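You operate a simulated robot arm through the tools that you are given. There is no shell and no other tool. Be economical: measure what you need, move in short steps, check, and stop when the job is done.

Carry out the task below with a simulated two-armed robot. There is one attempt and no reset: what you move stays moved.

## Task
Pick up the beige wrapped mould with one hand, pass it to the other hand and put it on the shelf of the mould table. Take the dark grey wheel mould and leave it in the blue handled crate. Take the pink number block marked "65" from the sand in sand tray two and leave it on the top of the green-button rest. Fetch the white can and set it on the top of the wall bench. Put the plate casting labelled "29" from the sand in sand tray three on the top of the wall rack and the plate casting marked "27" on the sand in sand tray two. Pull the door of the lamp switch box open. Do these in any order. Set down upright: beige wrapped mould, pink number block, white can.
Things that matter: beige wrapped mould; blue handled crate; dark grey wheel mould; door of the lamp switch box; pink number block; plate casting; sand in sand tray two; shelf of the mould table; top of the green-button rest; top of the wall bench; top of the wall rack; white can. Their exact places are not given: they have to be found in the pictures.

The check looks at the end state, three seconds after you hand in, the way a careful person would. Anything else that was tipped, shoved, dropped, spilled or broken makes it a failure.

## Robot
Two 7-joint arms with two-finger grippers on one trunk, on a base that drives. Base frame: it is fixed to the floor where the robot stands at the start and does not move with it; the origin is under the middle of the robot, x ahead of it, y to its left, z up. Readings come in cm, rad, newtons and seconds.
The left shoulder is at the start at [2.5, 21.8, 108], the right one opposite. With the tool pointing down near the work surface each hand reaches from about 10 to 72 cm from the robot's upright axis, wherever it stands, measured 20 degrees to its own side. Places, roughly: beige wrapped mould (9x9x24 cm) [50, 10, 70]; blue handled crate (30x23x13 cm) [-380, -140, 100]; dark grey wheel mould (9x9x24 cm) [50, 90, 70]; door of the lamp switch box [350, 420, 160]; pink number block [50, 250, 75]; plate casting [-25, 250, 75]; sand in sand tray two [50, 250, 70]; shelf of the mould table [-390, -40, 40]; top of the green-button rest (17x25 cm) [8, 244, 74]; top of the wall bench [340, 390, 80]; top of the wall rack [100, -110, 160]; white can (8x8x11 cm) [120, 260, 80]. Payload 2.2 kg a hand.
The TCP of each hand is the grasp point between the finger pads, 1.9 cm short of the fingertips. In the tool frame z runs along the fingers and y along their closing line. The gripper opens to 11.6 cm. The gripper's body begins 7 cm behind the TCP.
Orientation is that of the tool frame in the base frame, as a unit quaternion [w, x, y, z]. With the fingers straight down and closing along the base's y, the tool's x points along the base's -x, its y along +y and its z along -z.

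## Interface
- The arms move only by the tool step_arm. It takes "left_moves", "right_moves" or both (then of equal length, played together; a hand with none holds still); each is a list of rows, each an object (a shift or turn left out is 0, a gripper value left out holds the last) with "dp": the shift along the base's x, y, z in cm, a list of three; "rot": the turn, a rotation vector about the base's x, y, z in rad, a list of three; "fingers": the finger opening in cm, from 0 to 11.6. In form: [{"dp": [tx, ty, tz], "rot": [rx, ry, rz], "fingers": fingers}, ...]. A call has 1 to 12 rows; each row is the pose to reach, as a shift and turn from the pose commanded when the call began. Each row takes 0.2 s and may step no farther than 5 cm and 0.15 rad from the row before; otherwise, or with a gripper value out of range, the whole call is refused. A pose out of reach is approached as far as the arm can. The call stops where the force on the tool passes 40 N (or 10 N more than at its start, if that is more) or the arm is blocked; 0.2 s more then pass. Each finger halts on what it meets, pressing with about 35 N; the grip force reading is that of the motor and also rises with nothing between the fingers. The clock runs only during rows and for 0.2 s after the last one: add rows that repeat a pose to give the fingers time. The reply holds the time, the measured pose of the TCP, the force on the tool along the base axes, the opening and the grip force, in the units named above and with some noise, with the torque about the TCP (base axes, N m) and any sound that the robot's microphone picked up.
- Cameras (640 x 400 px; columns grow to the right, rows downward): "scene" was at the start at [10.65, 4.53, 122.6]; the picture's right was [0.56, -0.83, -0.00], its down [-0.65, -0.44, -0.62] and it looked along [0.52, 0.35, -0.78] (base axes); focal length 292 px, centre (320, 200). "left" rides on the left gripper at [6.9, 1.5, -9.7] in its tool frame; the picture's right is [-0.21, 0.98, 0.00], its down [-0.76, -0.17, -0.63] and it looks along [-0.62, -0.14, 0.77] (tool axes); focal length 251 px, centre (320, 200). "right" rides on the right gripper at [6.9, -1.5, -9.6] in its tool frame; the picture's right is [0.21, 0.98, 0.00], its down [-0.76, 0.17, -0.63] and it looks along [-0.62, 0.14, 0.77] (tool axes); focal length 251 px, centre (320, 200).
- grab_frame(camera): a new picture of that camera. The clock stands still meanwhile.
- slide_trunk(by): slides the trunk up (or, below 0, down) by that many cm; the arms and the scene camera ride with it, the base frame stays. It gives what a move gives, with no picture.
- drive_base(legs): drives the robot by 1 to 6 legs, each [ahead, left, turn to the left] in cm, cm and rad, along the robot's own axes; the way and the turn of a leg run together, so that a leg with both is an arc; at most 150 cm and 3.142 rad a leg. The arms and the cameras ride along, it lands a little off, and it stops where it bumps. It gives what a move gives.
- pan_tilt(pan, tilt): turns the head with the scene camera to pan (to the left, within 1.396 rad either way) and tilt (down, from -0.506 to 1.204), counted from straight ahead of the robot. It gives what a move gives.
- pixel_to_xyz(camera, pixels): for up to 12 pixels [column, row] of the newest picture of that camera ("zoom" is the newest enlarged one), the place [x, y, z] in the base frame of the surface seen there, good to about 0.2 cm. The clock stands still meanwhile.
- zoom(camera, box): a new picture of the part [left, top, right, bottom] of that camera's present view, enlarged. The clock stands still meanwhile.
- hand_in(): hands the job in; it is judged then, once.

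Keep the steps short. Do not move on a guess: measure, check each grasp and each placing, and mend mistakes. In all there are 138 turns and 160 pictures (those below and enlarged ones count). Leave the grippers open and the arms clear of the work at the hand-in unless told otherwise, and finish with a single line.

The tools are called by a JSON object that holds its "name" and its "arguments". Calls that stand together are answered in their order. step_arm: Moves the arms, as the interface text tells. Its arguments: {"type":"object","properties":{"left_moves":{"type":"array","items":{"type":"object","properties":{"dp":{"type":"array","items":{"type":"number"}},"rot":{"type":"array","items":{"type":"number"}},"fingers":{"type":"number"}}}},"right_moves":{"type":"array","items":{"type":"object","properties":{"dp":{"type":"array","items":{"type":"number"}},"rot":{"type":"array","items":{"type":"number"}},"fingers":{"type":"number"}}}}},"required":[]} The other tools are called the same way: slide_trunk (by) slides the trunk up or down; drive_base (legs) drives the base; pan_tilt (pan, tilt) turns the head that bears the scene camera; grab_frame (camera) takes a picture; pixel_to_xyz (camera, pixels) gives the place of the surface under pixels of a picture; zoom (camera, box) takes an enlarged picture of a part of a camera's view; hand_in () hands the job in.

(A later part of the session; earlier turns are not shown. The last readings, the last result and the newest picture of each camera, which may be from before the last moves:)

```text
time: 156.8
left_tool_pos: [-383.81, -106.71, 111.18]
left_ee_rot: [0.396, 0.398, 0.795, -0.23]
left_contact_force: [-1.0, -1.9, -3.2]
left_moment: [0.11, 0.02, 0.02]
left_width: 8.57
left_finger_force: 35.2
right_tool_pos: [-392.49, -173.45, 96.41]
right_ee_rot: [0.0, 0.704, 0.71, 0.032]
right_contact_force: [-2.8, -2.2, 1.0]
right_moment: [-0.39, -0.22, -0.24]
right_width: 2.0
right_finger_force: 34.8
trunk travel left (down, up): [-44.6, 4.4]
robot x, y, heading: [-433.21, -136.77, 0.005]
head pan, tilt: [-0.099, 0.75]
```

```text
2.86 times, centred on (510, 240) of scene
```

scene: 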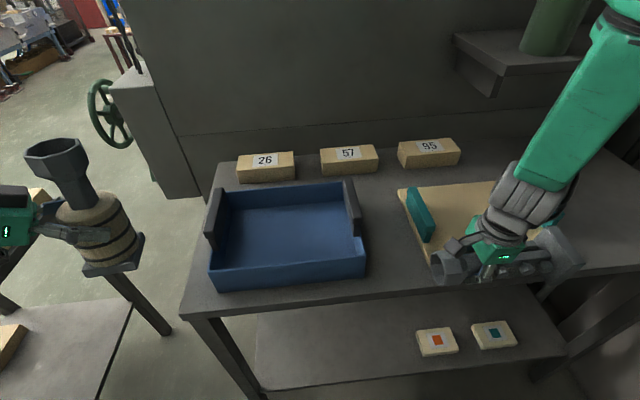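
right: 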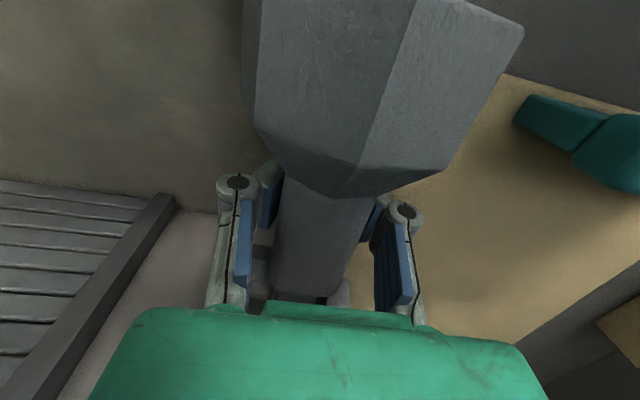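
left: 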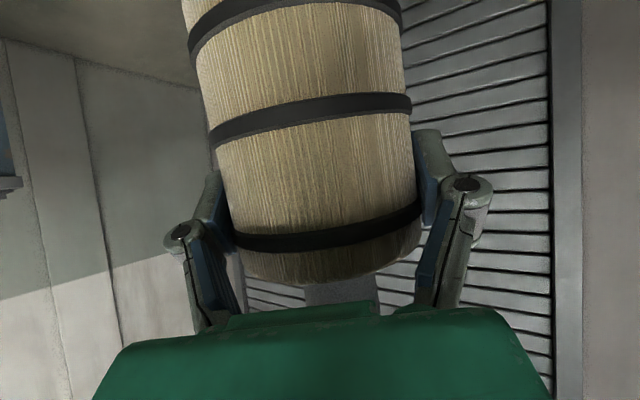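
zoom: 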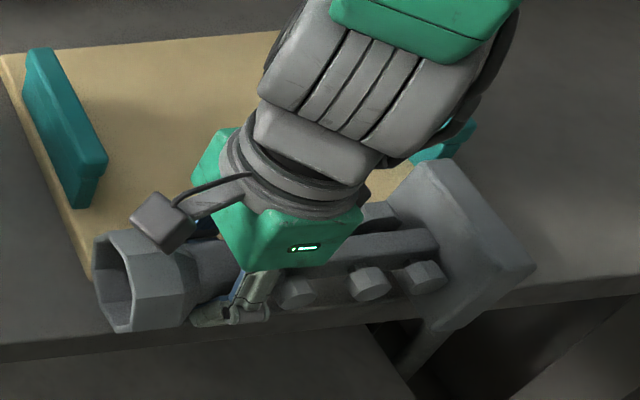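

It is still held, resting by the board. I'll lift straight up gently.

{"name": "step_arm", "arguments": {"right_moves": [{"dp": [0, 0, 2]}, {"dp": [0, 0, 5]}, {"dp": [0, 0, 9]}, {"dp": [0, 0, 13]}, {"dp": [0, 0, 17]}, {"dp": [0, 0, 17]}]}}

{"name": "grab_frame", "arguments": {"camera": "scene"}}

{"name": "grab_frame", "arguments": {"camera": "right"}}

```text
time: 158.4
left_tool_pos: [-383.72, -104.03, 110.49]
left_ee_rot: [0.397, 0.394, 0.794, -0.238]
left_contact_force: [0.4, -1.3, -3.7]
left_moment: [0.1, 0.03, 0.01]
left_width: 8.54
left_finger_force: 35.4
right_tool_pos: [-392.37, -171.33, 113.99]
right_ee_rot: [0.004, 0.704, 0.71, 0.023]
right_contact_force: [-0.6, -1.6, -4.6]
right_moment: [0.44, -0.02, 0.0]
right_width: 1.88
right_finger_force: 35.0
trunk travel left (down, up): [-44.6, 4.4]
robot x, y, heading: [-433.17, -136.9, 0.006]
head pan, tilt: [-0.099, 0.75]
stopped in row 6 (right hand): the arm was blocked; the commanded pose is now the measured one
```

```text
74 pictures are left
```

scene: 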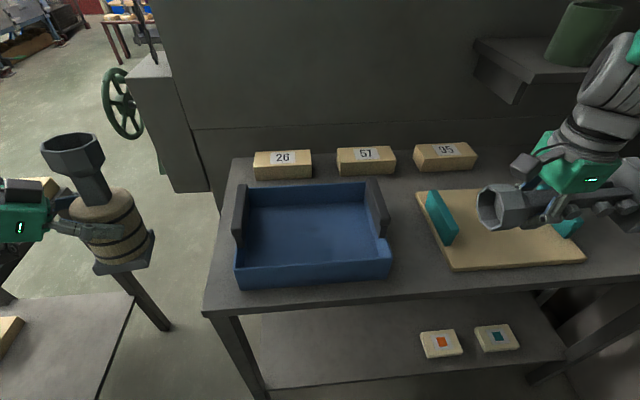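

```text
73 pictures are left
```

right: 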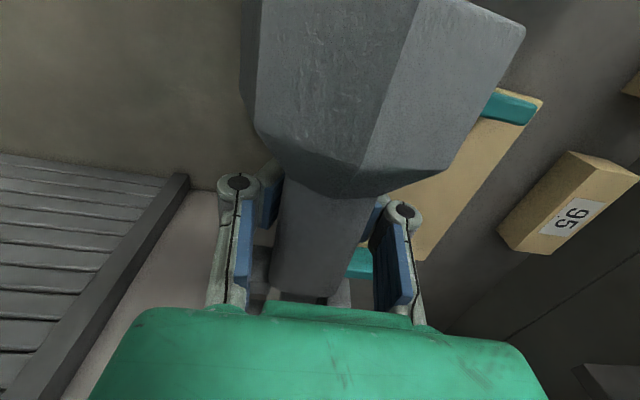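

Held and clear, and the board with teal handles is undisturbed. I'll move the mould over the crate: +35 in y, +14 in x.

{"name": "step_arm", "arguments": {"right_moves": [{"dp": [1.4, 3.5, 0]}, {"dp": [2.8, 7, 0]}, {"dp": [4.2, 10.5, 0]}, {"dp": [5.6, 14, 0]}, {"dp": [7, 17.5, 0]}, {"dp": [8.4, 21, 0]}, {"dp": [9.8, 24.5, 0]}, {"dp": [11.2, 28, 0]}, {"dp": [12.6, 31.5, 0]}, {"dp": [14, 35, 0]}, {"dp": [14, 35, 0]}]}}

{"name": "grab_frame", "arguments": {"camera": "scene"}}

{"name": "grab_frame", "arguments": {"camera": "right"}}

```text
time: 160.8
left_tool_pos: [-383.96, -99.9, 109.35]
left_ee_rot: [0.405, 0.385, 0.791, -0.248]
left_contact_force: [0.7, 2.1, -4.5]
left_moment: [0.01, 0.01, -0.03]
left_width: 8.56
left_finger_force: 34.9
right_tool_pos: [-376.82, -134.57, 115.76]
right_ee_rot: [-0.005, 0.723, 0.69, 0.033]
right_contact_force: [0.7, 0.4, -21.7]
right_moment: [3.58, 0.64, -0.66]
right_width: 1.22
right_finger_force: 2.7
trunk travel left (down, up): [-44.6, 4.4]
robot x, y, heading: [-433.49, -135.81, 0.004]
head pan, tilt: [-0.099, 0.75]
```

```text
72 pictures are left
```

scene: 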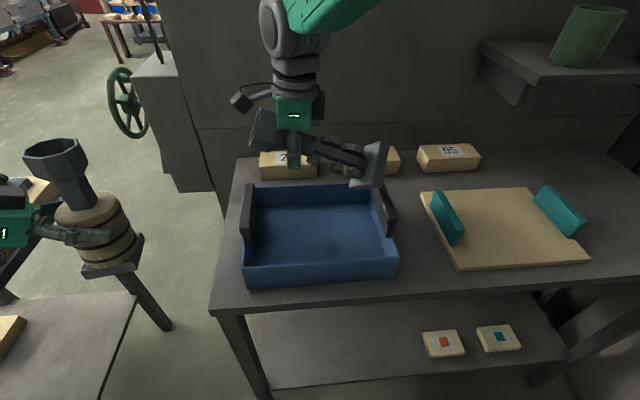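

```text
71 pictures are left
```

right: 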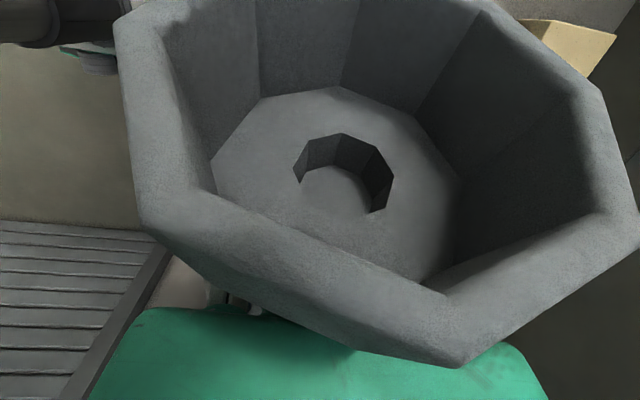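

The mould has pivoted in the grip. I'll look closely at how it sits against the crate.

{"name": "zoom", "arguments": {"camera": "scene", "box": [210, 80, 430, 300]}}

{"name": "pixel_to_xyz", "arguments": {"camera": "scene", "pixels": [[375, 165], [350, 157], [265, 125], [385, 210], [248, 215], [295, 160], [250, 275], [390, 270]]}}

```text
1.82 times, centred on (320, 190) of scene
```

zoom: 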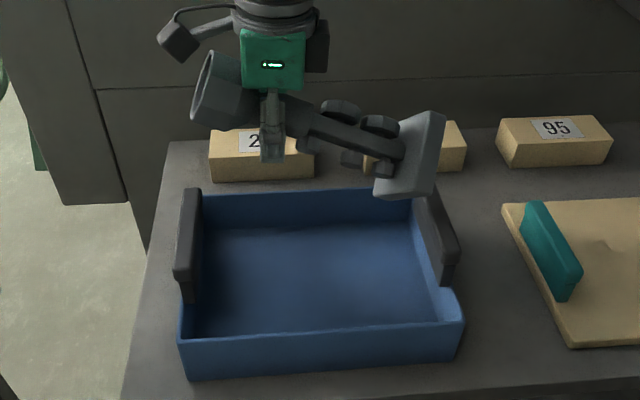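

```text
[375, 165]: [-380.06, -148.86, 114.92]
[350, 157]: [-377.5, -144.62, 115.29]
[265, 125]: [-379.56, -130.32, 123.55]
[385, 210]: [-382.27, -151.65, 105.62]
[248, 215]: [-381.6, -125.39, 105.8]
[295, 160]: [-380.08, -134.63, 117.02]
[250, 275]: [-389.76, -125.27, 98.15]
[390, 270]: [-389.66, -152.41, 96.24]
```

The grip has slid onto the thin stem (1.2 cm) and the force dropped because my finger target was 1 cm. I'll tighten fully and then ease the mould 4 cm in +y so the base clears the right handle.

{"name": "step_arm", "arguments": {"right_moves": [{"dp": [0, 0, 0], "fingers": 0}, {"dp": [0, 0, 0], "fingers": 0}, {"dp": [0, 0, 1]}, {"dp": [0, 1.5, 1.5]}, {"dp": [0, 3, 1.5]}, {"dp": [0, 4, 1.5]}]}}

{"name": "zoom", "arguments": {"camera": "scene", "box": [210, 80, 430, 300]}}

{"name": "grab_frame", "arguments": {"camera": "right"}}

```text
time: 162.4
left_tool_pos: [-384.18, -106.41, 111.28]
left_ee_rot: [0.396, 0.398, 0.794, -0.232]
left_contact_force: [-0.2, -1.5, -4.1]
left_moment: [0.05, 0.0, 0.03]
left_width: 8.52
left_finger_force: 35.4
right_tool_pos: [-377.89, -135.77, 116.67]
right_ee_rot: [-0.013, 0.714, 0.699, 0.039]
right_contact_force: [0.0, -1.7, -4.5]
right_moment: [0.44, 0.0, 0.0]
right_width: 0.59
right_finger_force: 28.0
trunk travel left (down, up): [-44.6, 4.4]
robot x, y, heading: [-433.66, -137.19, 0.001]
head pan, tilt: [-0.099, 0.75]
stopped in row 6 (right hand): the arm was blocked; the commanded pose is now the measured one
```

```text
1.82 times, centred on (320, 190) of scene
```

zoom: 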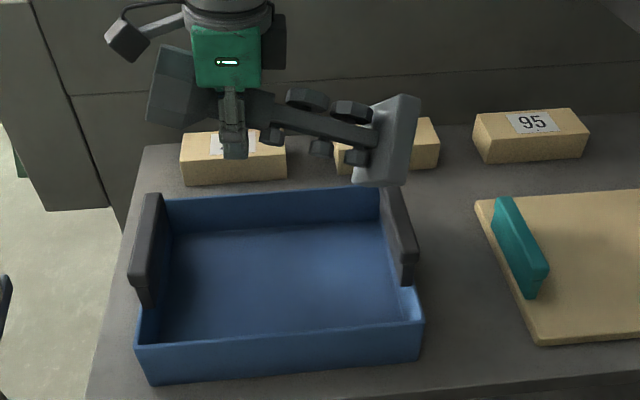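

```text
68 pictures are left
```

right: 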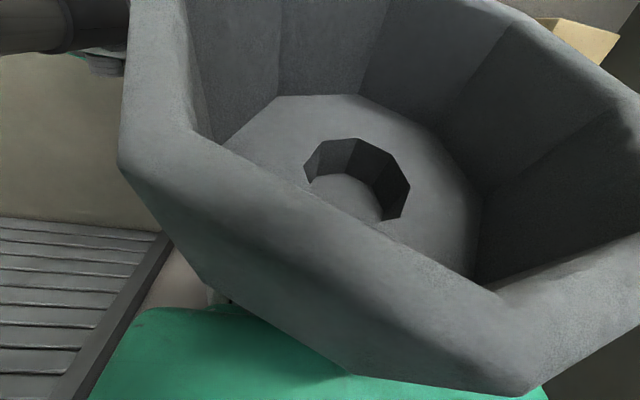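

The robot sways ±3 cm sideways with the trunk this high. I'll hold still about 2 s to let it settle and measure the mould ends against the crate.

{"name": "step_arm", "arguments": {"right_moves": [{"dp": [0, 0, 0]}, {"dp": [0, 0, 0]}, {"dp": [0, 0, 0]}, {"dp": [0, 0, 0]}, {"dp": [0, 0, 0]}, {"dp": [0, 0, 0]}, {"dp": [0, 0, 0]}, {"dp": [0, 0, 0]}, {"dp": [0, 0, 0]}, {"dp": [0, 0, 0]}]}}

{"name": "grab_frame", "arguments": {"camera": "scene"}}

```text
time: 164.6
left_tool_pos: [-384.13, -102.8, 110.27]
left_ee_rot: [0.401, 0.391, 0.792, -0.241]
left_contact_force: [0.8, 1.9, -5.9]
left_moment: [-0.05, -0.01, -0.02]
left_width: 8.54
left_finger_force: 35.2
right_tool_pos: [-378.05, -132.07, 116.4]
right_ee_rot: [-0.003, 0.714, 0.7, 0.026]
right_contact_force: [0.1, 2.1, -4.2]
right_moment: [0.27, 0.06, 0.01]
right_width: 0.58
right_finger_force: 29.0
trunk travel left (down, up): [-44.6, 4.4]
robot x, y, heading: [-432.99, -136.5, 0.009]
head pan, tilt: [-0.099, 0.75]
```

```text
67 pictures are left
```

scene: 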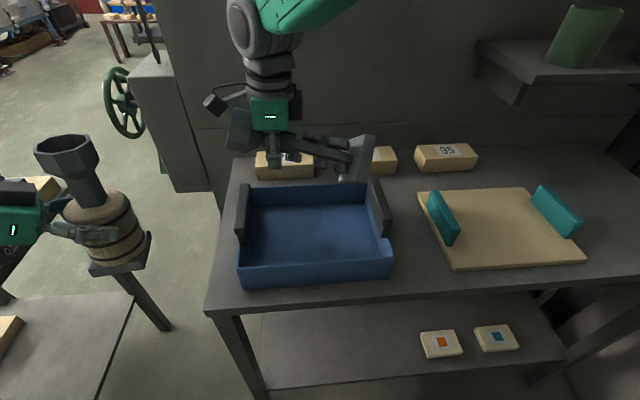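

{"name": "pixel_to_xyz", "arguments": {"camera": "scene", "pixels": [[240, 120], [235, 148], [360, 150], [345, 175], [370, 140], [275, 155], [240, 225], [385, 225], [243, 195]]}}

{"name": "step_arm", "arguments": {"right_moves": [{"dp": [0, 0, 0]}, {"dp": [0, 0, 0]}, {"dp": [0, 0, 0]}, {"dp": [0, 0, 0]}, {"dp": [0, 0, 0]}, {"dp": [0, 0, 0]}]}}

```text
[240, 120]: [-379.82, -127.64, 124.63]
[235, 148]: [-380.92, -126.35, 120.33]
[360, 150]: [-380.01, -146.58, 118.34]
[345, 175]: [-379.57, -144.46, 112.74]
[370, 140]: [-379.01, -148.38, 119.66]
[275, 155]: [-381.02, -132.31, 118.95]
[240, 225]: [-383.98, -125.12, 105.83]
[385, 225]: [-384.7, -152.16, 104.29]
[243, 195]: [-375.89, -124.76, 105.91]
```

```text
time: 166.0
left_tool_pos: [-384.26, -105.81, 111.06]
left_ee_rot: [0.398, 0.397, 0.793, -0.234]
left_contact_force: [-0.3, -0.8, -3.2]
left_moment: [0.02, -0.01, 0.0]
left_width: 8.54
left_finger_force: 35.3
right_tool_pos: [-378.15, -135.0, 116.39]
right_ee_rot: [-0.009, 0.712, 0.701, 0.032]
right_contact_force: [-1.9, -0.3, -3.7]
right_moment: [0.4, 0.0, -0.04]
right_width: 0.61
right_finger_force: 28.6
trunk travel left (down, up): [-44.6, 4.4]
robot x, y, heading: [-433.54, -137.31, -0.001]
head pan, tilt: [-0.099, 0.75]
```

The mould is cradled above the closed pads, tilted with the base lower. It spans about 23 cm and fits between the handles when centred at TCP y ≈ −133.4. I'll lower slowly 9 cm and look.

{"name": "step_arm", "arguments": {"right_moves": [{"dp": [0, 0.2, -1]}, {"dp": [0, 0.3, -2]}, {"dp": [0, 0.3, -3]}, {"dp": [0, 0.3, -4]}, {"dp": [0, 0.3, -5]}, {"dp": [0, 0.3, -6]}, {"dp": [0, 0.3, -7]}, {"dp": [0, 0.3, -8]}, {"dp": [0, 0.3, -9]}, {"dp": [0, 0.3, -9]}]}}

{"name": "zoom", "arguments": {"camera": "scene", "box": [210, 80, 430, 300]}}

```text
time: 168.2
left_tool_pos: [-384.09, -104.12, 110.59]
left_ee_rot: [0.401, 0.394, 0.792, -0.24]
left_contact_force: [0.0, -0.6, -4.0]
left_moment: [-0.01, -0.02, 0.01]
left_width: 8.52
left_finger_force: 35.0
right_tool_pos: [-377.42, -133.66, 107.8]
right_ee_rot: [-0.01, 0.72, 0.693, 0.034]
right_contact_force: [0.7, -0.5, -4.7]
right_moment: [0.33, 0.0, -0.02]
right_width: 0.61
right_finger_force: 28.4
trunk travel left (down, up): [-44.6, 4.4]
robot x, y, heading: [-433.72, -137.22, 0.001]
head pan, tilt: [-0.099, 0.75]
```

```text
1.82 times, centred on (320, 190) of scene
```

zoom: 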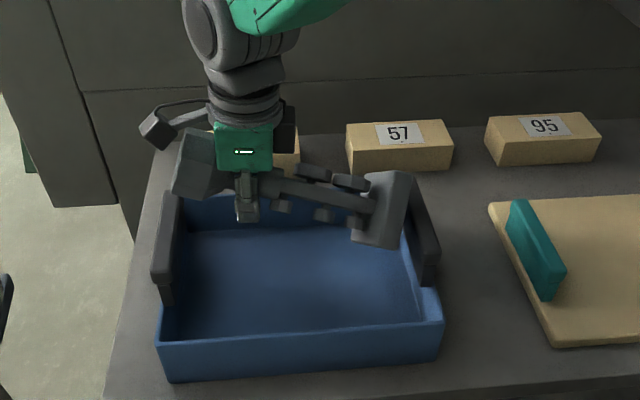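

The base is inside the right handle and the sway has died down. I'll continue lowering to about z 99.

{"name": "step_arm", "arguments": {"right_moves": [{"dp": [-0.5, 0, -1]}, {"dp": [-0.8, 0, -2]}, {"dp": [-0.8, 0, -3]}, {"dp": [-0.8, 0, -4]}, {"dp": [-0.8, 0, -5]}, {"dp": [-0.8, 0, -6]}, {"dp": [-0.8, 0, -7]}, {"dp": [-0.8, 0, -8]}, {"dp": [-0.8, 0, -8.8]}, {"dp": [-0.8, 0, -8.8]}]}}

{"name": "zoom", "arguments": {"camera": "scene", "box": [210, 80, 430, 300]}}

```text
time: 169.6
left_tool_pos: [-384.46, -105.31, 110.93]
left_ee_rot: [0.399, 0.396, 0.793, -0.235]
left_contact_force: [-0.2, -0.8, -4.4]
left_moment: [0.05, 0.05, -0.01]
left_width: 8.5
left_finger_force: 35.4
right_tool_pos: [-378.5, -134.02, 102.38]
right_ee_rot: [-0.004, 0.715, 0.698, 0.041]
right_contact_force: [-0.9, 2.4, -3.6]
right_moment: [0.16, -0.02, -0.12]
right_width: 0.63
right_finger_force: 28.3
trunk travel left (down, up): [-44.6, 4.4]
robot x, y, heading: [-433.14, -137.32, 0.006]
head pan, tilt: [-0.099, 0.75]
stopped in row 6 (right hand): the force on the tool passed its limit at 46 N (the readings are from after the stop); the commanded pose is now the measured one
```

```text
1.82 times, centred on (320, 190) of scene
```

zoom: 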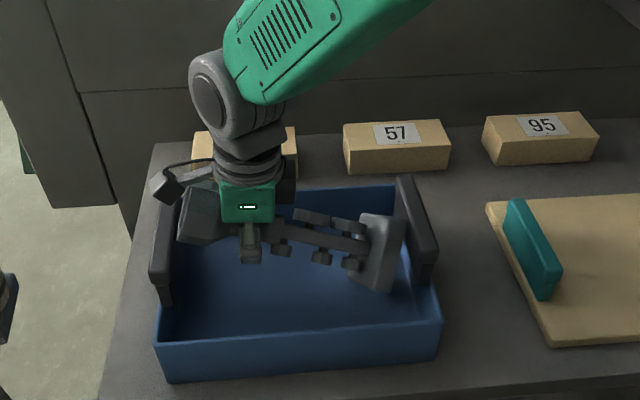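

{"name": "step_arm", "arguments": {"right_moves": [{"dp": [0, -0.3, -0.5]}, {"dp": [0, -0.3, -1]}, {"dp": [0, -0.3, -1.5]}, {"dp": [0, -0.3, -2]}, {"dp": [0, -0.3, -2.5]}, {"dp": [0, -0.3, -3]}, {"dp": [0, -0.3, -3.5]}]}}

{"name": "grab_frame", "arguments": {"camera": "right"}}

{"name": "zoom", "arguments": {"camera": "scene", "box": [210, 80, 430, 300]}}

```text
time: 171.2
left_tool_pos: [-384.45, -104.8, 110.96]
left_ee_rot: [0.399, 0.396, 0.792, -0.236]
left_contact_force: [0.0, -1.1, -4.4]
left_moment: [0.03, 0.03, 0.0]
left_width: 8.51
left_finger_force: 35.1
right_tool_pos: [-378.51, -133.71, 98.75]
right_ee_rot: [-0.002, 0.714, 0.699, 0.04]
right_contact_force: [0.3, 1.3, -2.2]
right_moment: [0.09, -0.05, -0.06]
right_width: 0.59
right_finger_force: 28.5
trunk travel left (down, up): [-44.6, 4.4]
robot x, y, heading: [-433.43, -137.08, 0.005]
head pan, tilt: [-0.099, 0.75]
```

```text
64 pictures are left
```

right: 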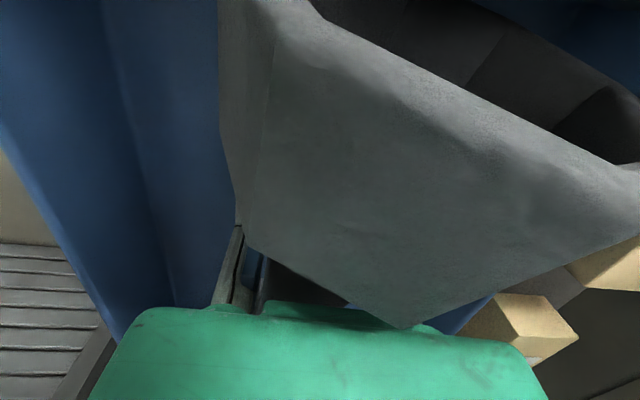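

```text
1.82 times, centred on (320, 190) of scene
```

zoom: 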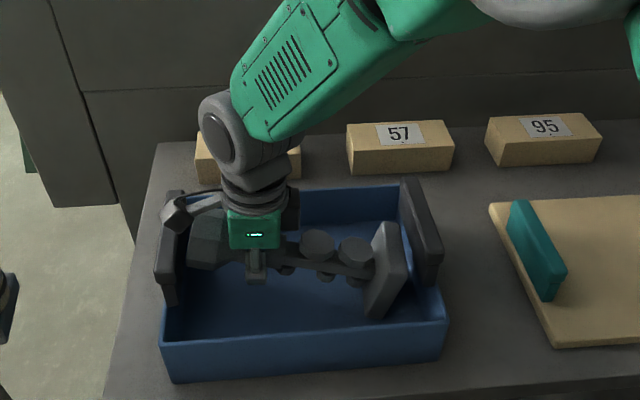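

The mould rests inside the crate. I'll lower another 1.3 cm and open the fingers fully.

{"name": "step_arm", "arguments": {"right_moves": [{"dp": [0, 0, -0.7]}, {"dp": [0, 0, -1.3]}, {"dp": [0, 0, -1.3], "fingers": 3}, {"dp": [0, 0, -1.3], "fingers": 6}, {"dp": [0, 0, -1.3], "fingers": 9}, {"dp": [0, 0, -1.3], "fingers": 11.6}, {"dp": [0, 0, -1.3], "fingers": 11.6}]}}

{"name": "zoom", "arguments": {"camera": "scene", "box": [210, 80, 430, 300]}}

{"name": "grab_frame", "arguments": {"camera": "right"}}

```text
time: 172.8
left_tool_pos: [-384.42, -104.84, 110.99]
left_ee_rot: [0.4, 0.395, 0.792, -0.236]
left_contact_force: [1.3, 0.0, -4.6]
left_moment: [0.0, 0.01, 0.02]
left_width: 8.51
left_finger_force: 35.1
right_tool_pos: [-378.6, -133.9, 97.58]
right_ee_rot: [-0.003, 0.715, 0.698, 0.04]
right_contact_force: [-0.5, -0.3, -0.1]
right_moment: [-0.01, 0.03, 0.02]
right_width: 11.57
right_finger_force: 0.0
trunk travel left (down, up): [-44.6, 4.4]
robot x, y, heading: [-433.12, -137.12, 0.002]
head pan, tilt: [-0.099, 0.75]
```

```text
1.82 times, centred on (320, 190) of scene
```

zoom: 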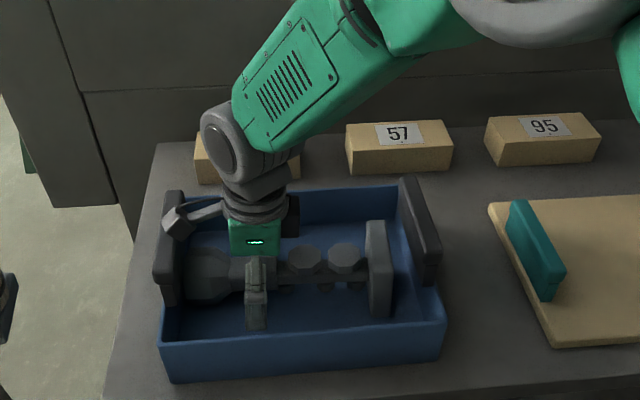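

```text
61 pictures are left
```

right: 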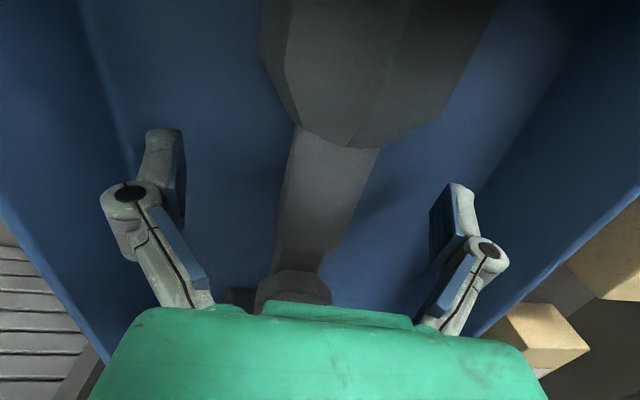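

The wheel mould lies fully in the crate. I'll raise the right hand clear, then back the robot away.

{"name": "step_arm", "arguments": {"right_moves": [{"dp": [0, 0, 3]}, {"dp": [0, 0, 6]}, {"dp": [0, 0, 10]}, {"dp": [0, 0, 14]}, {"dp": [0, 0, 18]}, {"dp": [0, 0, 22]}, {"dp": [0, 0, 25]}]}}

{"name": "drive_base", "arguments": {"legs": [[-65, 0, 0]]}}

{"name": "slide_trunk", "arguments": {"by": -40}}

{"name": "grab_frame", "arguments": {"camera": "scene"}}

```text
time: 174.2
left_tool_pos: [-384.87, -105.04, 111.26]
left_ee_rot: [0.401, 0.398, 0.791, -0.234]
left_contact_force: [0.1, -0.2, -3.3]
left_moment: [0.02, 0.0, 0.02]
left_width: 8.52
left_finger_force: 35.0
right_tool_pos: [-380.5, -135.53, 111.65]
right_ee_rot: [-0.072, 0.728, 0.681, -0.014]
right_contact_force: [-0.7, 0.2, 0.1]
right_moment: [0.0, -0.03, 0.01]
right_width: 11.6
right_finger_force: 0.1
trunk travel left (down, up): [-44.6, 4.4]
robot x, y, heading: [-433.17, -136.73, 0.008]
head pan, tilt: [-0.099, 0.75]
stopped in row 7 (right hand): the arm was blocked; the commanded pose is now the measured one
```

```text
time: 177.8
left_tool_pos: [-448.74, -105.16, 111.21]
left_ee_rot: [0.402, 0.392, 0.794, -0.232]
left_contact_force: [0.7, -0.7, -4.6]
left_moment: [0.0, -0.01, -0.02]
left_width: 8.53
left_finger_force: 34.9
right_tool_pos: [-443.92, -135.5, 111.4]
right_ee_rot: [-0.072, 0.724, 0.686, -0.014]
right_contact_force: [-0.3, -0.5, -0.9]
right_moment: [0.05, 0.01, 0.03]
right_width: 11.6
right_finger_force: 0.1
trunk travel left (down, up): [-44.6, 4.4]
robot x, y, heading: [-496.66, -137.4, 0.013]
head pan, tilt: [-0.099, 0.75]
```

```text
time: 181.6
left_tool_pos: [-449.01, -105.47, 71.34]
left_ee_rot: [0.403, 0.393, 0.794, -0.229]
left_contact_force: [0.5, 0.9, -4.1]
left_moment: [0.0, 0.03, 0.01]
left_width: 8.54
left_finger_force: 34.9
right_tool_pos: [-444.27, -135.94, 71.69]
right_ee_rot: [-0.072, 0.724, 0.686, -0.013]
right_contact_force: [-0.1, 0.1, 0.2]
right_moment: [0.01, 0.01, -0.01]
right_width: 11.59
right_finger_force: 0.1
trunk travel left (down, up): [-4.6, 44.4]
robot x, y, heading: [-496.86, -137.62, 0.011]
head pan, tilt: [-0.099, 0.75]
```

```text
60 pictures are left
```

scene: 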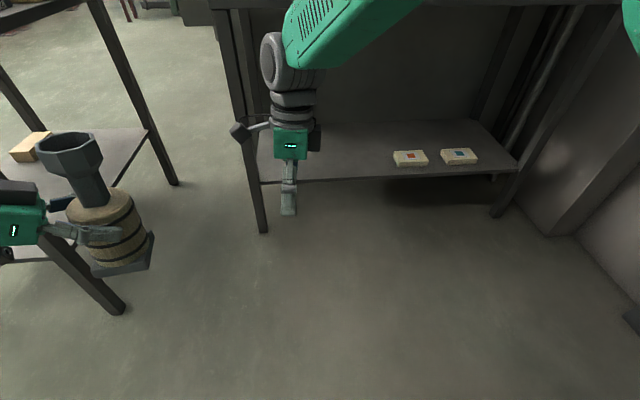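

Clear of the table. I'll strafe left 45 and turn 0.5 rad left to line the beige mould up with the shelf's open west end.

{"name": "drive_base", "arguments": {"legs": [[0, 45, 0], [0, 0, 0.5]]}}

{"name": "pan_tilt", "arguments": {"pan": 0.1, "tilt": 0.7}}

{"name": "grab_frame", "arguments": {"camera": "scene"}}

```text
time: 185.7
left_tool_pos: [-470.18, -42.41, 71.67]
left_ee_rot: [0.445, 0.189, 0.866, -0.123]
left_contact_force: [1.1, -0.8, -3.9]
left_moment: [0.03, 0.04, 0.05]
left_width: 8.51
left_finger_force: 35.4
right_tool_pos: [-451.57, -66.97, 71.72]
right_ee_rot: [-0.068, 0.534, 0.842, -0.029]
right_contact_force: [0.7, -0.3, 0.5]
right_moment: [0.05, 0.06, 0.01]
right_width: 11.58
right_finger_force: 0.0
trunk travel left (down, up): [-4.6, 44.4]
robot x, y, heading: [-497.04, -92.51, 0.51]
head pan, tilt: [-0.099, 0.75]
```

```text
time: 186.5
left_tool_pos: [-470.3, -42.59, 71.82]
left_ee_rot: [0.446, 0.19, 0.866, -0.122]
left_contact_force: [0.2, -0.5, -4.6]
left_moment: [0.02, 0.03, -0.01]
left_width: 8.52
left_finger_force: 34.5
right_tool_pos: [-451.62, -67.08, 71.9]
right_ee_rot: [-0.067, 0.535, 0.842, -0.027]
right_contact_force: [0.6, -0.7, -0.5]
right_moment: [0.04, 0.0, 0.0]
right_width: 11.55
right_finger_force: 0.1
trunk travel left (down, up): [-4.6, 44.4]
robot x, y, heading: [-497.43, -92.54, 0.51]
head pan, tilt: [0.099, 0.7]
```

```text
59 pictures are left
```

scene: 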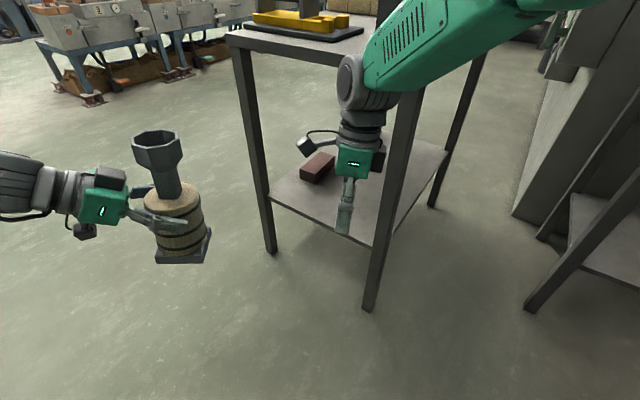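

The shelf's west opening lies between the legs at (270,200) and (375,240). I'll move the right hand aside to the right, and extend and lower the left hand to shelf height in front of the opening.

{"name": "step_arm", "arguments": {"left_moves": [{"dp": [2.3, -1.2, -2.6]}, {"dp": [4.6, -2.4, -5.2]}, {"dp": [6.9, -3.6, -7.8]}, {"dp": [9.2, -4.8, -10.4]}, {"dp": [11.5, -6, -13]}, {"dp": [13.8, -7.2, -15.6]}, {"dp": [16.1, -8.4, -18.2]}, {"dp": [18.4, -9.6, -20.8]}, {"dp": [20.7, -11, -23.4]}, {"dp": [22.9, -12.4, -25]}, {"dp": [22.9, -12.4, -25]}], "right_moves": [{"dp": [0.8, -4, 0]}, {"dp": [1.6, -8, 0]}, {"dp": [2.4, -12, 0]}, {"dp": [3.2, -16, 0]}, {"dp": [4, -20, 0]}, {"dp": [4.8, -24, 0]}, {"dp": [5.6, -28, 0]}, {"dp": [6.4, -32, 0]}, {"dp": [7, -36, 0]}, {"dp": [7.5, -39, 0]}, {"dp": [7.5, -39, 0]}]}}

{"name": "grab_frame", "arguments": {"camera": "scene"}}

```text
time: 188.9
left_tool_pos: [-447.12, -54.76, 46.81]
left_ee_rot: [0.447, 0.189, 0.866, -0.122]
left_contact_force: [-0.1, -0.6, -4.8]
left_moment: [0.01, 0.03, -0.01]
left_width: 8.51
left_finger_force: 34.8
right_tool_pos: [-444.24, -106.01, 71.55]
right_ee_rot: [-0.068, 0.535, 0.842, -0.027]
right_contact_force: [-0.1, -0.4, 0.0]
right_moment: [-0.02, 0.0, -0.02]
right_width: 11.6
right_finger_force: 0.0
trunk travel left (down, up): [-4.6, 44.4]
robot x, y, heading: [-497.1, -92.84, 0.511]
head pan, tilt: [0.099, 0.7]
```

```text
58 pictures are left
```

scene: 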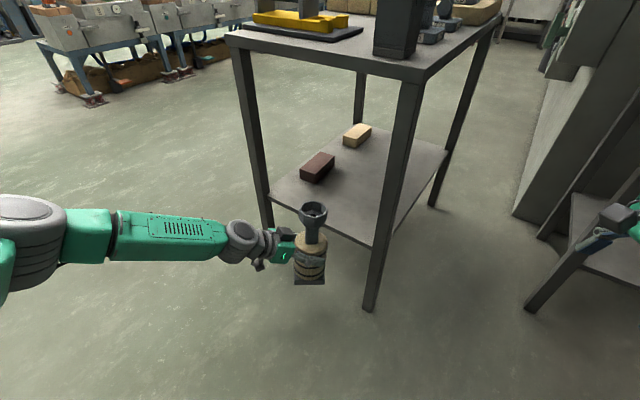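

{"name": "pixel_to_xyz", "arguments": {"camera": "scene", "pixels": [[308, 284], [297, 280], [323, 276], [313, 208], [345, 215], [375, 240], [272, 195], [318, 180], [335, 165], [355, 145], [370, 300], [268, 245]]}}

```text
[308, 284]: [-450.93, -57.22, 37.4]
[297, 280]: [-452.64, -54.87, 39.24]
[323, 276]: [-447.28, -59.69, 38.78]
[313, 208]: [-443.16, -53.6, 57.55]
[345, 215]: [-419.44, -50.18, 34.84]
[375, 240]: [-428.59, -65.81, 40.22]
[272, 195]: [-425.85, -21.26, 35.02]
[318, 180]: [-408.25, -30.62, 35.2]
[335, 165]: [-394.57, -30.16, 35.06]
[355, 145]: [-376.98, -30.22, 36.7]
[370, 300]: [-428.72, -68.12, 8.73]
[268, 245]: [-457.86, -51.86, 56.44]
```

The mould's base bottom is at z ≈ 37.5–38.5, the shelf at 35, the brick's south face at y −30.6 and the south leg at y −66. The way in is clear, so I'll drive in diagonally (37.5 ahead, 13 right).

{"name": "drive_base", "arguments": {"legs": [[19, -6.5, 0], [18.5, -6.4, 0]]}}

{"name": "grab_frame", "arguments": {"camera": "scene"}}

```text
time: 191.7
left_tool_pos: [-408.0, -48.13, 46.8]
left_ee_rot: [0.446, 0.19, 0.866, -0.122]
left_contact_force: [0.4, 0.1, -5.5]
left_moment: [0.01, -0.02, 0.0]
left_width: 8.5
left_finger_force: 34.5
right_tool_pos: [-405.12, -99.1, 71.71]
right_ee_rot: [-0.068, 0.535, 0.842, -0.027]
right_contact_force: [-0.9, -0.1, -0.3]
right_moment: [0.0, 0.01, -0.01]
right_width: 11.6
right_finger_force: 0.0
trunk travel left (down, up): [-4.6, 44.4]
robot x, y, heading: [-458.29, -86.02, 0.509]
head pan, tilt: [0.099, 0.7]
```

```text
57 pictures are left
```

scene: 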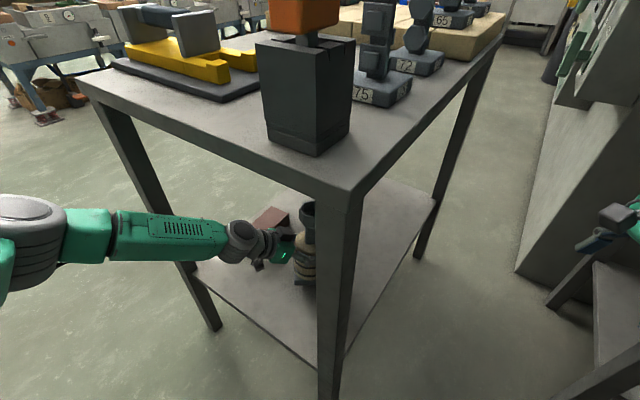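

The mould is inside above the shelf. I'll lower in half-centimetre steps until it takes weight.

{"name": "step_arm", "arguments": {"left_moves": [{"dp": [0, 0, -0.6]}, {"dp": [0, 0, -1.2]}, {"dp": [0, 0, -1.8]}, {"dp": [0, 0, -2.4]}, {"dp": [0, 0, -2.8]}, {"dp": [0, 0, -2.8]}]}}

{"name": "grab_frame", "arguments": {"camera": "left"}}

```text
time: 193.1
left_tool_pos: [-408.27, -47.96, 44.43]
left_ee_rot: [0.449, 0.191, 0.865, -0.121]
left_contact_force: [-8.7, 1.6, 21.4]
left_moment: [-0.04, -0.28, -0.01]
left_width: 8.44
left_finger_force: 34.7
right_tool_pos: [-405.47, -99.29, 72.0]
right_ee_rot: [-0.067, 0.535, 0.842, -0.025]
right_contact_force: [-0.4, -0.3, -0.5]
right_moment: [0.0, 0.02, 0.0]
right_width: 11.59
right_finger_force: 0.1
trunk travel left (down, up): [-4.6, 44.4]
robot x, y, heading: [-458.16, -86.18, 0.504]
head pan, tilt: [0.099, 0.7]
```

```text
56 pictures are left
```

left: 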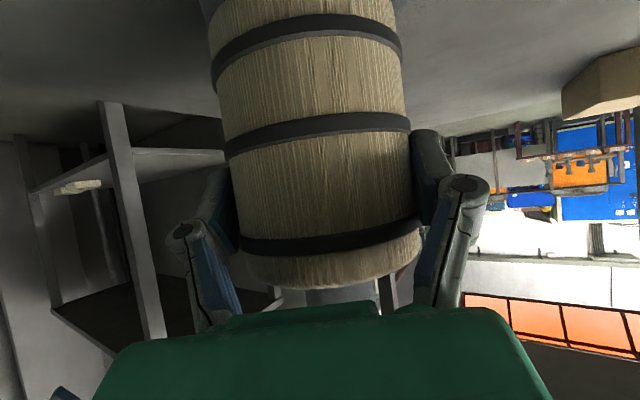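

Weight is on the shelf. I'll ease up 0.3, open the fingers, and withdraw straight back along the hand's direction.

{"name": "step_arm", "arguments": {"left_moves": [{"dp": [0, 0, 0.3]}, {"dp": [0, 0, 0.3], "fingers": 9.5}, {"dp": [0, 0, 0.3], "fingers": 11.6}, {"dp": [0, 0, 0.3], "fingers": 11.6}, {"dp": [-2.6, 1.4, 0.3]}, {"dp": [-5.3, 2.9, 0.3]}, {"dp": [-8.8, 4.8, 0.3]}, {"dp": [-12.3, 6.7, 0.3]}, {"dp": [-15.8, 8.6, 0.3]}, {"dp": [-15.8, 8.6, 0.3]}]}}

{"name": "grab_frame", "arguments": {"camera": "left"}}

{"name": "zoom", "arguments": {"camera": "scene", "box": [180, 170, 360, 330]}}

```text
time: 195.2
left_tool_pos: [-423.97, -39.33, 44.57]
left_ee_rot: [0.448, 0.191, 0.865, -0.122]
left_contact_force: [0.0, 1.0, -0.3]
left_moment: [0.0, -0.01, -0.02]
left_width: 11.61
left_finger_force: 0.1
right_tool_pos: [-405.38, -99.28, 72.06]
right_ee_rot: [-0.066, 0.535, 0.842, -0.026]
right_contact_force: [0.1, 0.4, -0.4]
right_moment: [-0.02, -0.02, -0.01]
right_width: 11.61
right_finger_force: 0.0
trunk travel left (down, up): [-4.6, 44.4]
robot x, y, heading: [-458.53, -85.9, 0.508]
head pan, tilt: [0.099, 0.7]
```

```text
55 pictures are left
```

left: 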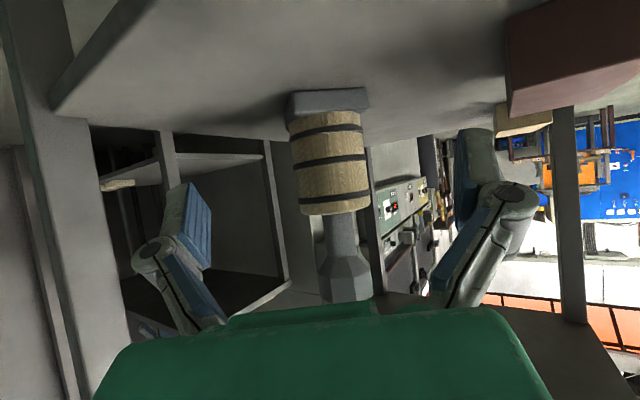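

```text
2.50 times, centred on (270, 250) of scene
```

zoom: 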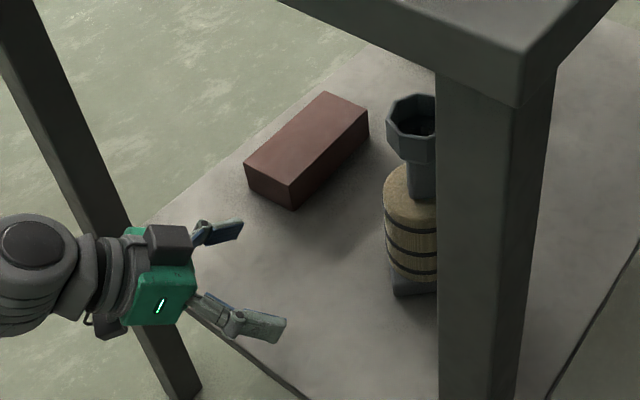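

The beige mould stands upright on the shelf. Now I'll back the robot out along its heading, then restore the left hand to point down and raise the trunk.

{"name": "drive_base", "arguments": {"legs": [[-50, 0, 0]]}}

{"name": "slide_trunk", "arguments": {"by": 18}}

{"name": "step_arm", "arguments": {"left_moves": [{"dp": [0, 1, 2], "rot": [0.001, 0.11, 0.096]}, {"dp": [0, 2, 4], "rot": [0.002, 0.22, 0.192]}, {"dp": [0, 3, 6], "rot": [0.003, 0.33, 0.288]}, {"dp": [0, 4, 8], "rot": [0.004, 0.44, 0.384]}, {"dp": [0, 5, 10], "rot": [0.005, 0.55, 0.48]}, {"dp": [0, 6, 12], "rot": [0.006, 0.66, 0.576]}, {"dp": [0, 7, 14], "rot": [0.007, 0.77, 0.672]}, {"dp": [0, 8, 16], "rot": [0.008, 0.88, 0.768]}, {"dp": [0, 9, 18], "rot": [0.01, 1.0, 0.868]}, {"dp": [0, 10, 20], "rot": [0.01, 1.0, 0.868]}]}}

{"name": "grab_frame", "arguments": {"camera": "scene"}}

```text
time: 198.2
left_tool_pos: [-467.95, -63.54, 44.59]
left_ee_rot: [0.448, 0.188, 0.865, -0.121]
left_contact_force: [-0.1, 0.0, 0.2]
left_moment: [0.02, 0.0, 0.02]
left_width: 11.6
left_finger_force: 0.0
right_tool_pos: [-448.94, -123.32, 71.97]
right_ee_rot: [-0.066, 0.532, 0.844, -0.025]
right_contact_force: [-0.3, 0.0, 0.2]
right_moment: [0.0, -0.05, 0.0]
right_width: 11.62
right_finger_force: 0.0
trunk travel left (down, up): [-4.6, 44.4]
robot x, y, heading: [-501.8, -110.39, 0.514]
head pan, tilt: [0.099, 0.7]
```

```text
time: 200.2
left_tool_pos: [-468.01, -63.53, 62.81]
left_ee_rot: [0.449, 0.187, 0.866, -0.119]
left_contact_force: [0.2, 0.5, 0.7]
left_moment: [-0.01, 0.02, -0.02]
left_width: 11.61
left_finger_force: 0.1
right_tool_pos: [-449.07, -123.29, 90.01]
right_ee_rot: [-0.066, 0.532, 0.844, -0.026]
right_contact_force: [-0.2, 0.4, -0.5]
right_moment: [-0.01, 0.03, 0.02]
right_width: 11.59
right_finger_force: 0.0
trunk travel left (down, up): [-22.6, 26.4]
robot x, y, heading: [-501.88, -110.41, 0.514]
head pan, tilt: [0.099, 0.7]
```

```text
refused: row 9 steps farther than a row can; nothing moved
```

```text
53 pictures are left
```

scene: 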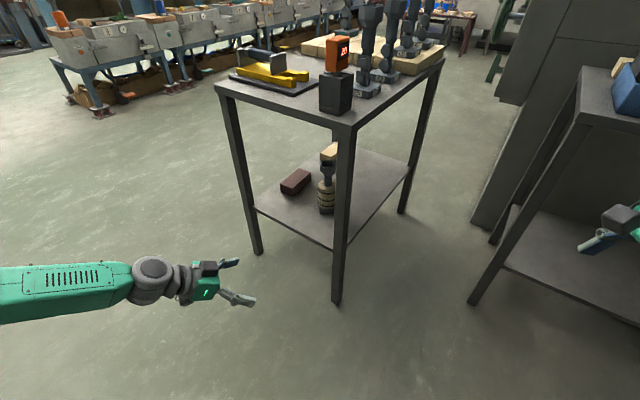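

Same move again with smaller rotation rows, and I'll also turn the right hand back to its normal attitude.

{"name": "step_arm", "arguments": {"left_moves": [{"dp": [0, 1, 2], "rot": [0.001, 0.09, 0.078]}, {"dp": [0, 2, 4], "rot": [0.002, 0.18, 0.156]}, {"dp": [0, 3, 6], "rot": [0.003, 0.27, 0.234]}, {"dp": [0, 4, 8], "rot": [0.004, 0.36, 0.312]}, {"dp": [0, 5, 10], "rot": [0.005, 0.45, 0.39]}, {"dp": [0, 6, 12], "rot": [0.006, 0.54, 0.468]}, {"dp": [0, 7, 14], "rot": [0.007, 0.63, 0.546]}, {"dp": [0, 8, 16], "rot": [0.008, 0.72, 0.624]}, {"dp": [0, 9, 18], "rot": [0.009, 0.81, 0.702]}, {"dp": [0, 10, 20], "rot": [0.01, 0.9, 0.78]}, {"dp": [0, 10, 20], "rot": [0.01, 1.0, 0.868]}, {"dp": [0, 10, 20], "rot": [0.01, 1.0, 0.868]}], "right_moves": [{"dp": [0, 0, 0], "rot": [0.008, -0.011, 0.14]}, {"dp": [0, 0, 0], "rot": [0.016, -0.022, 0.28]}, {"dp": [0, 0, 0], "rot": [0.024, -0.033, 0.42]}, {"dp": [0, 0, 0], "rot": [0.032, -0.044, 0.56]}, {"dp": [0, 0, 0], "rot": [0.04, -0.055, 0.7]}, {"dp": [0, 0, 0], "rot": [0.048, -0.066, 0.84]}, {"dp": [0, 0, 0], "rot": [0.056, -0.077, 0.98]}, {"dp": [0, 0, 0], "rot": [0.064, -0.088, 1.12]}, {"dp": [0, 0, 0], "rot": [0.072, -0.099, 1.26]}, {"dp": [0, 0, 0], "rot": [0.08, -0.11, 1.4]}, {"dp": [0, 0, 0], "rot": [0.088, -0.12, 1.54]}, {"dp": [0, 0, 0], "rot": [0.094, -0.128, 1.631]}]}}

{"name": "drive_base", "arguments": {"legs": [[0, 0, 1.057], [140, 0, 0], [45, 0, 0], [0, 0, -1.57]]}}

{"name": "pan_tilt", "arguments": {"pan": 0.0, "tilt": 0.35}}

{"name": "grab_frame", "arguments": {"camera": "scene"}}

```text
time: 202.8
left_tool_pos: [-468.07, -53.86, 82.96]
left_ee_rot: [-0.001, -0.253, 0.967, 0.005]
left_contact_force: [-0.1, 0.6, 0.2]
left_moment: [0.02, 0.01, 0.01]
left_width: 11.58
left_finger_force: 0.1
right_tool_pos: [-449.02, -123.51, 90.05]
right_ee_rot: [-0.002, -0.253, 0.967, 0.002]
right_contact_force: [1.1, -0.2, 1.0]
right_moment: [0.01, -0.02, 0.02]
right_width: 11.62
right_finger_force: 0.0
trunk travel left (down, up): [-22.6, 26.4]
robot x, y, heading: [-501.92, -110.74, 0.511]
head pan, tilt: [0.099, 0.7]
```

```text
time: 218.5
left_tool_pos: [-450.0, 105.51, 82.8]
left_ee_rot: [0.0, -0.012, 1.0, 0.004]
left_contact_force: [0.6, 0.7, 0.0]
left_moment: [-0.01, 0.01, -0.01]
left_width: 11.6
left_finger_force: 0.0
right_tool_pos: [-466.08, 34.98, 90.03]
right_ee_rot: [-0.001, -0.011, 1.0, 0.001]
right_contact_force: [-0.2, 0.0, -0.7]
right_moment: [-0.01, 0.02, 0.01]
right_width: 11.63
right_finger_force: 0.0
trunk travel left (down, up): [-22.6, 26.4]
robot x, y, heading: [-506.67, 71.71, 0.026]
head pan, tilt: [0.099, 0.7]
```

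```text
time: 219.3
left_tool_pos: [-450.23, 105.45, 82.88]
left_ee_rot: [0.001, -0.013, 1.0, 0.004]
left_contact_force: [0.6, 0.1, 0.2]
left_moment: [0.02, -0.02, 0.02]
left_width: 11.59
left_finger_force: 0.0
right_tool_pos: [-466.34, 34.92, 90.22]
right_ee_rot: [-0.001, -0.011, 1.0, 0.002]
right_contact_force: [0.4, -0.2, -0.2]
right_moment: [-0.02, -0.02, 0.0]
right_width: 11.6
right_finger_force: 0.2
trunk travel left (down, up): [-22.6, 26.4]
robot x, y, heading: [-506.86, 71.1, 0.027]
head pan, tilt: [0.0, 0.351]
```

```text
52 pictures are left
```

scene: 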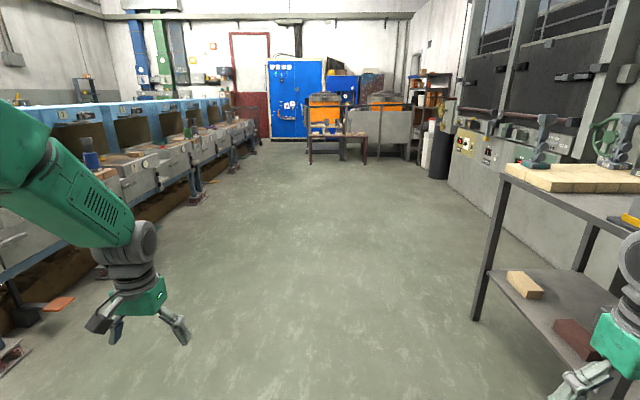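

The lane is clear. I'll straighten, drive along +x to about x −40, turn to face the trays (+y) and look.

{"name": "drive_base", "arguments": {"legs": [[0, 0, -0.03], [150, 0, 0], [150, 0, 0], [150, 0, 0], [15, 0, 0], [0, 0, 1.57]]}}

{"name": "pan_tilt", "arguments": {"pan": -0.35, "tilt": 0.4}}

{"name": "grab_frame", "arguments": {"camera": "scene"}}

```text
time: 245.9
left_tool_pos: [-76.21, 130.5, 83.03]
left_ee_rot: [-0.003, -0.707, 0.707, 0.004]
left_contact_force: [-0.1, -0.4, -0.3]
left_moment: [-0.02, 0.01, -0.01]
left_width: 11.61
left_finger_force: 0.1
right_tool_pos: [-6.14, 112.68, 90.16]
right_ee_rot: [-0.001, -0.706, 0.708, 0.001]
right_contact_force: [-0.8, 0.1, 0.9]
right_moment: [-0.03, 0.02, 0.0]
right_width: 11.59
right_finger_force: 0.0
trunk travel left (down, up): [-22.6, 26.4]
robot x, y, heading: [-43.1, 73.43, 1.574]
head pan, tilt: [0.0, 0.351]
```

```text
time: 246.7
left_tool_pos: [-76.32, 130.33, 83.26]
left_ee_rot: [0.0, -0.706, 0.708, 0.005]
left_contact_force: [-0.4, -0.7, -0.3]
left_moment: [0.03, 0.0, -0.02]
left_width: 11.61
left_finger_force: 0.1
right_tool_pos: [-6.04, 112.3, 90.25]
right_ee_rot: [0.0, -0.706, 0.708, 0.003]
right_contact_force: [-0.8, 0.8, -0.3]
right_moment: [0.01, -0.01, -0.04]
right_width: 11.59
right_finger_force: 0.0
trunk travel left (down, up): [-22.6, 26.4]
robot x, y, heading: [-43.52, 73.34, 1.572]
head pan, tilt: [-0.351, 0.4]
```

```text
51 pictures are left
```

scene: 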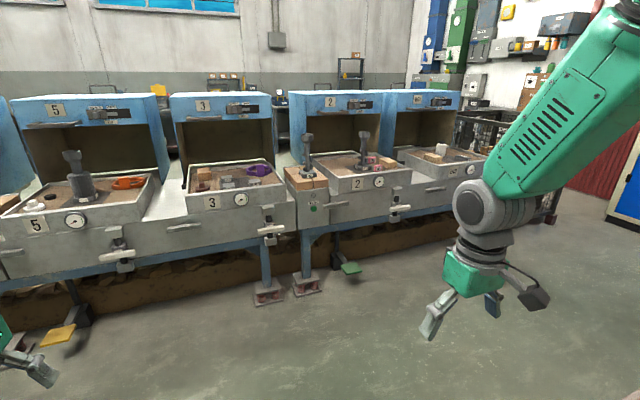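

I see tray 3 (235,180), the green-button rest (310,180), tray 2 (355,170) and the white can (440,150). I'll measure them.

{"name": "pixel_to_xyz", "arguments": {"camera": "scene", "pixels": [[240, 200], [240, 185], [215, 118], [307, 180], [312, 207], [375, 160], [388, 165], [360, 165], [440, 150], [345, 112], [275, 235], [330, 205]]}}

{"name": "zoom", "arguments": {"camera": "scene", "box": [170, 110, 490, 240]}}

```text
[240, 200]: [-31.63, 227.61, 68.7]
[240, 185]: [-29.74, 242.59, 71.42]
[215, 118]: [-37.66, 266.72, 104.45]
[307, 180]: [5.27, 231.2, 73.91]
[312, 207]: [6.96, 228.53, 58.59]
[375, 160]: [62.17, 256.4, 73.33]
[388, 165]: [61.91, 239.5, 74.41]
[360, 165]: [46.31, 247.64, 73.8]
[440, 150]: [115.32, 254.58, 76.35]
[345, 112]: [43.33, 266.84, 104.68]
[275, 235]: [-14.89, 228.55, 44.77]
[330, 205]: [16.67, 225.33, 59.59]
```

```text
2.00 times, centred on (330, 175) of scene
```

zoom: 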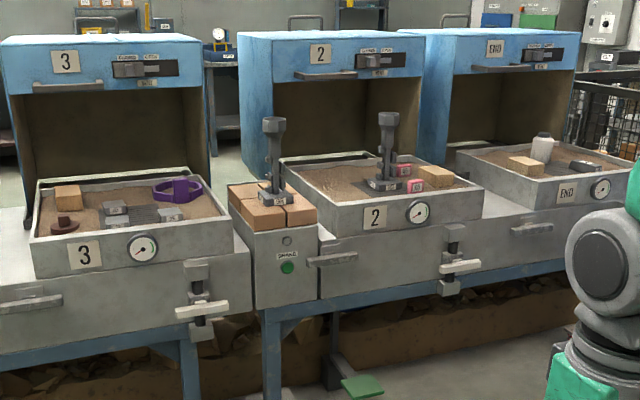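

{"name": "pixel_to_xyz", "arguments": {"camera": "scene", "pixels": [[350, 270], [343, 266], [268, 297], [306, 290], [60, 335], [400, 212], [272, 232]]}}

{"name": "zoom", "arguments": {"camera": "scene", "box": [180, 150, 300, 215]}}

{"name": "zoom", "arguments": {"camera": "scene", "box": [280, 120, 420, 215]}}

```text
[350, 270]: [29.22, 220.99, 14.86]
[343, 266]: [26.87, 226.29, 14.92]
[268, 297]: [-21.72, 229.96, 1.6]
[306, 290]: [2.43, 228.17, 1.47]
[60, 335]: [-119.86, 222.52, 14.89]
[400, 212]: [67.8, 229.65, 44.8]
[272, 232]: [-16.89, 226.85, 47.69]
```

```text
5.33 times, centred on (240, 182) of scene
```

zoom: 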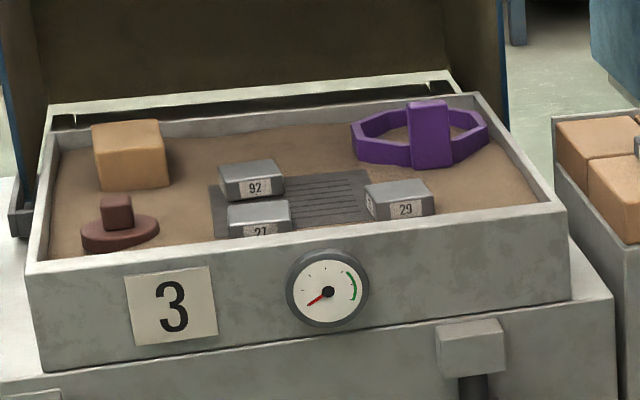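

```text
4.21 times, centred on (350, 168) of scene
```

zoom: 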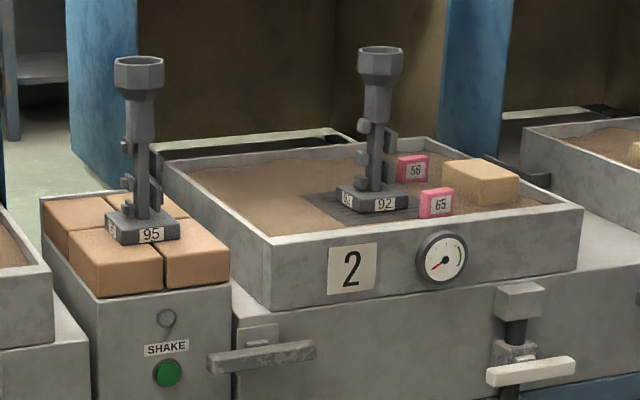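

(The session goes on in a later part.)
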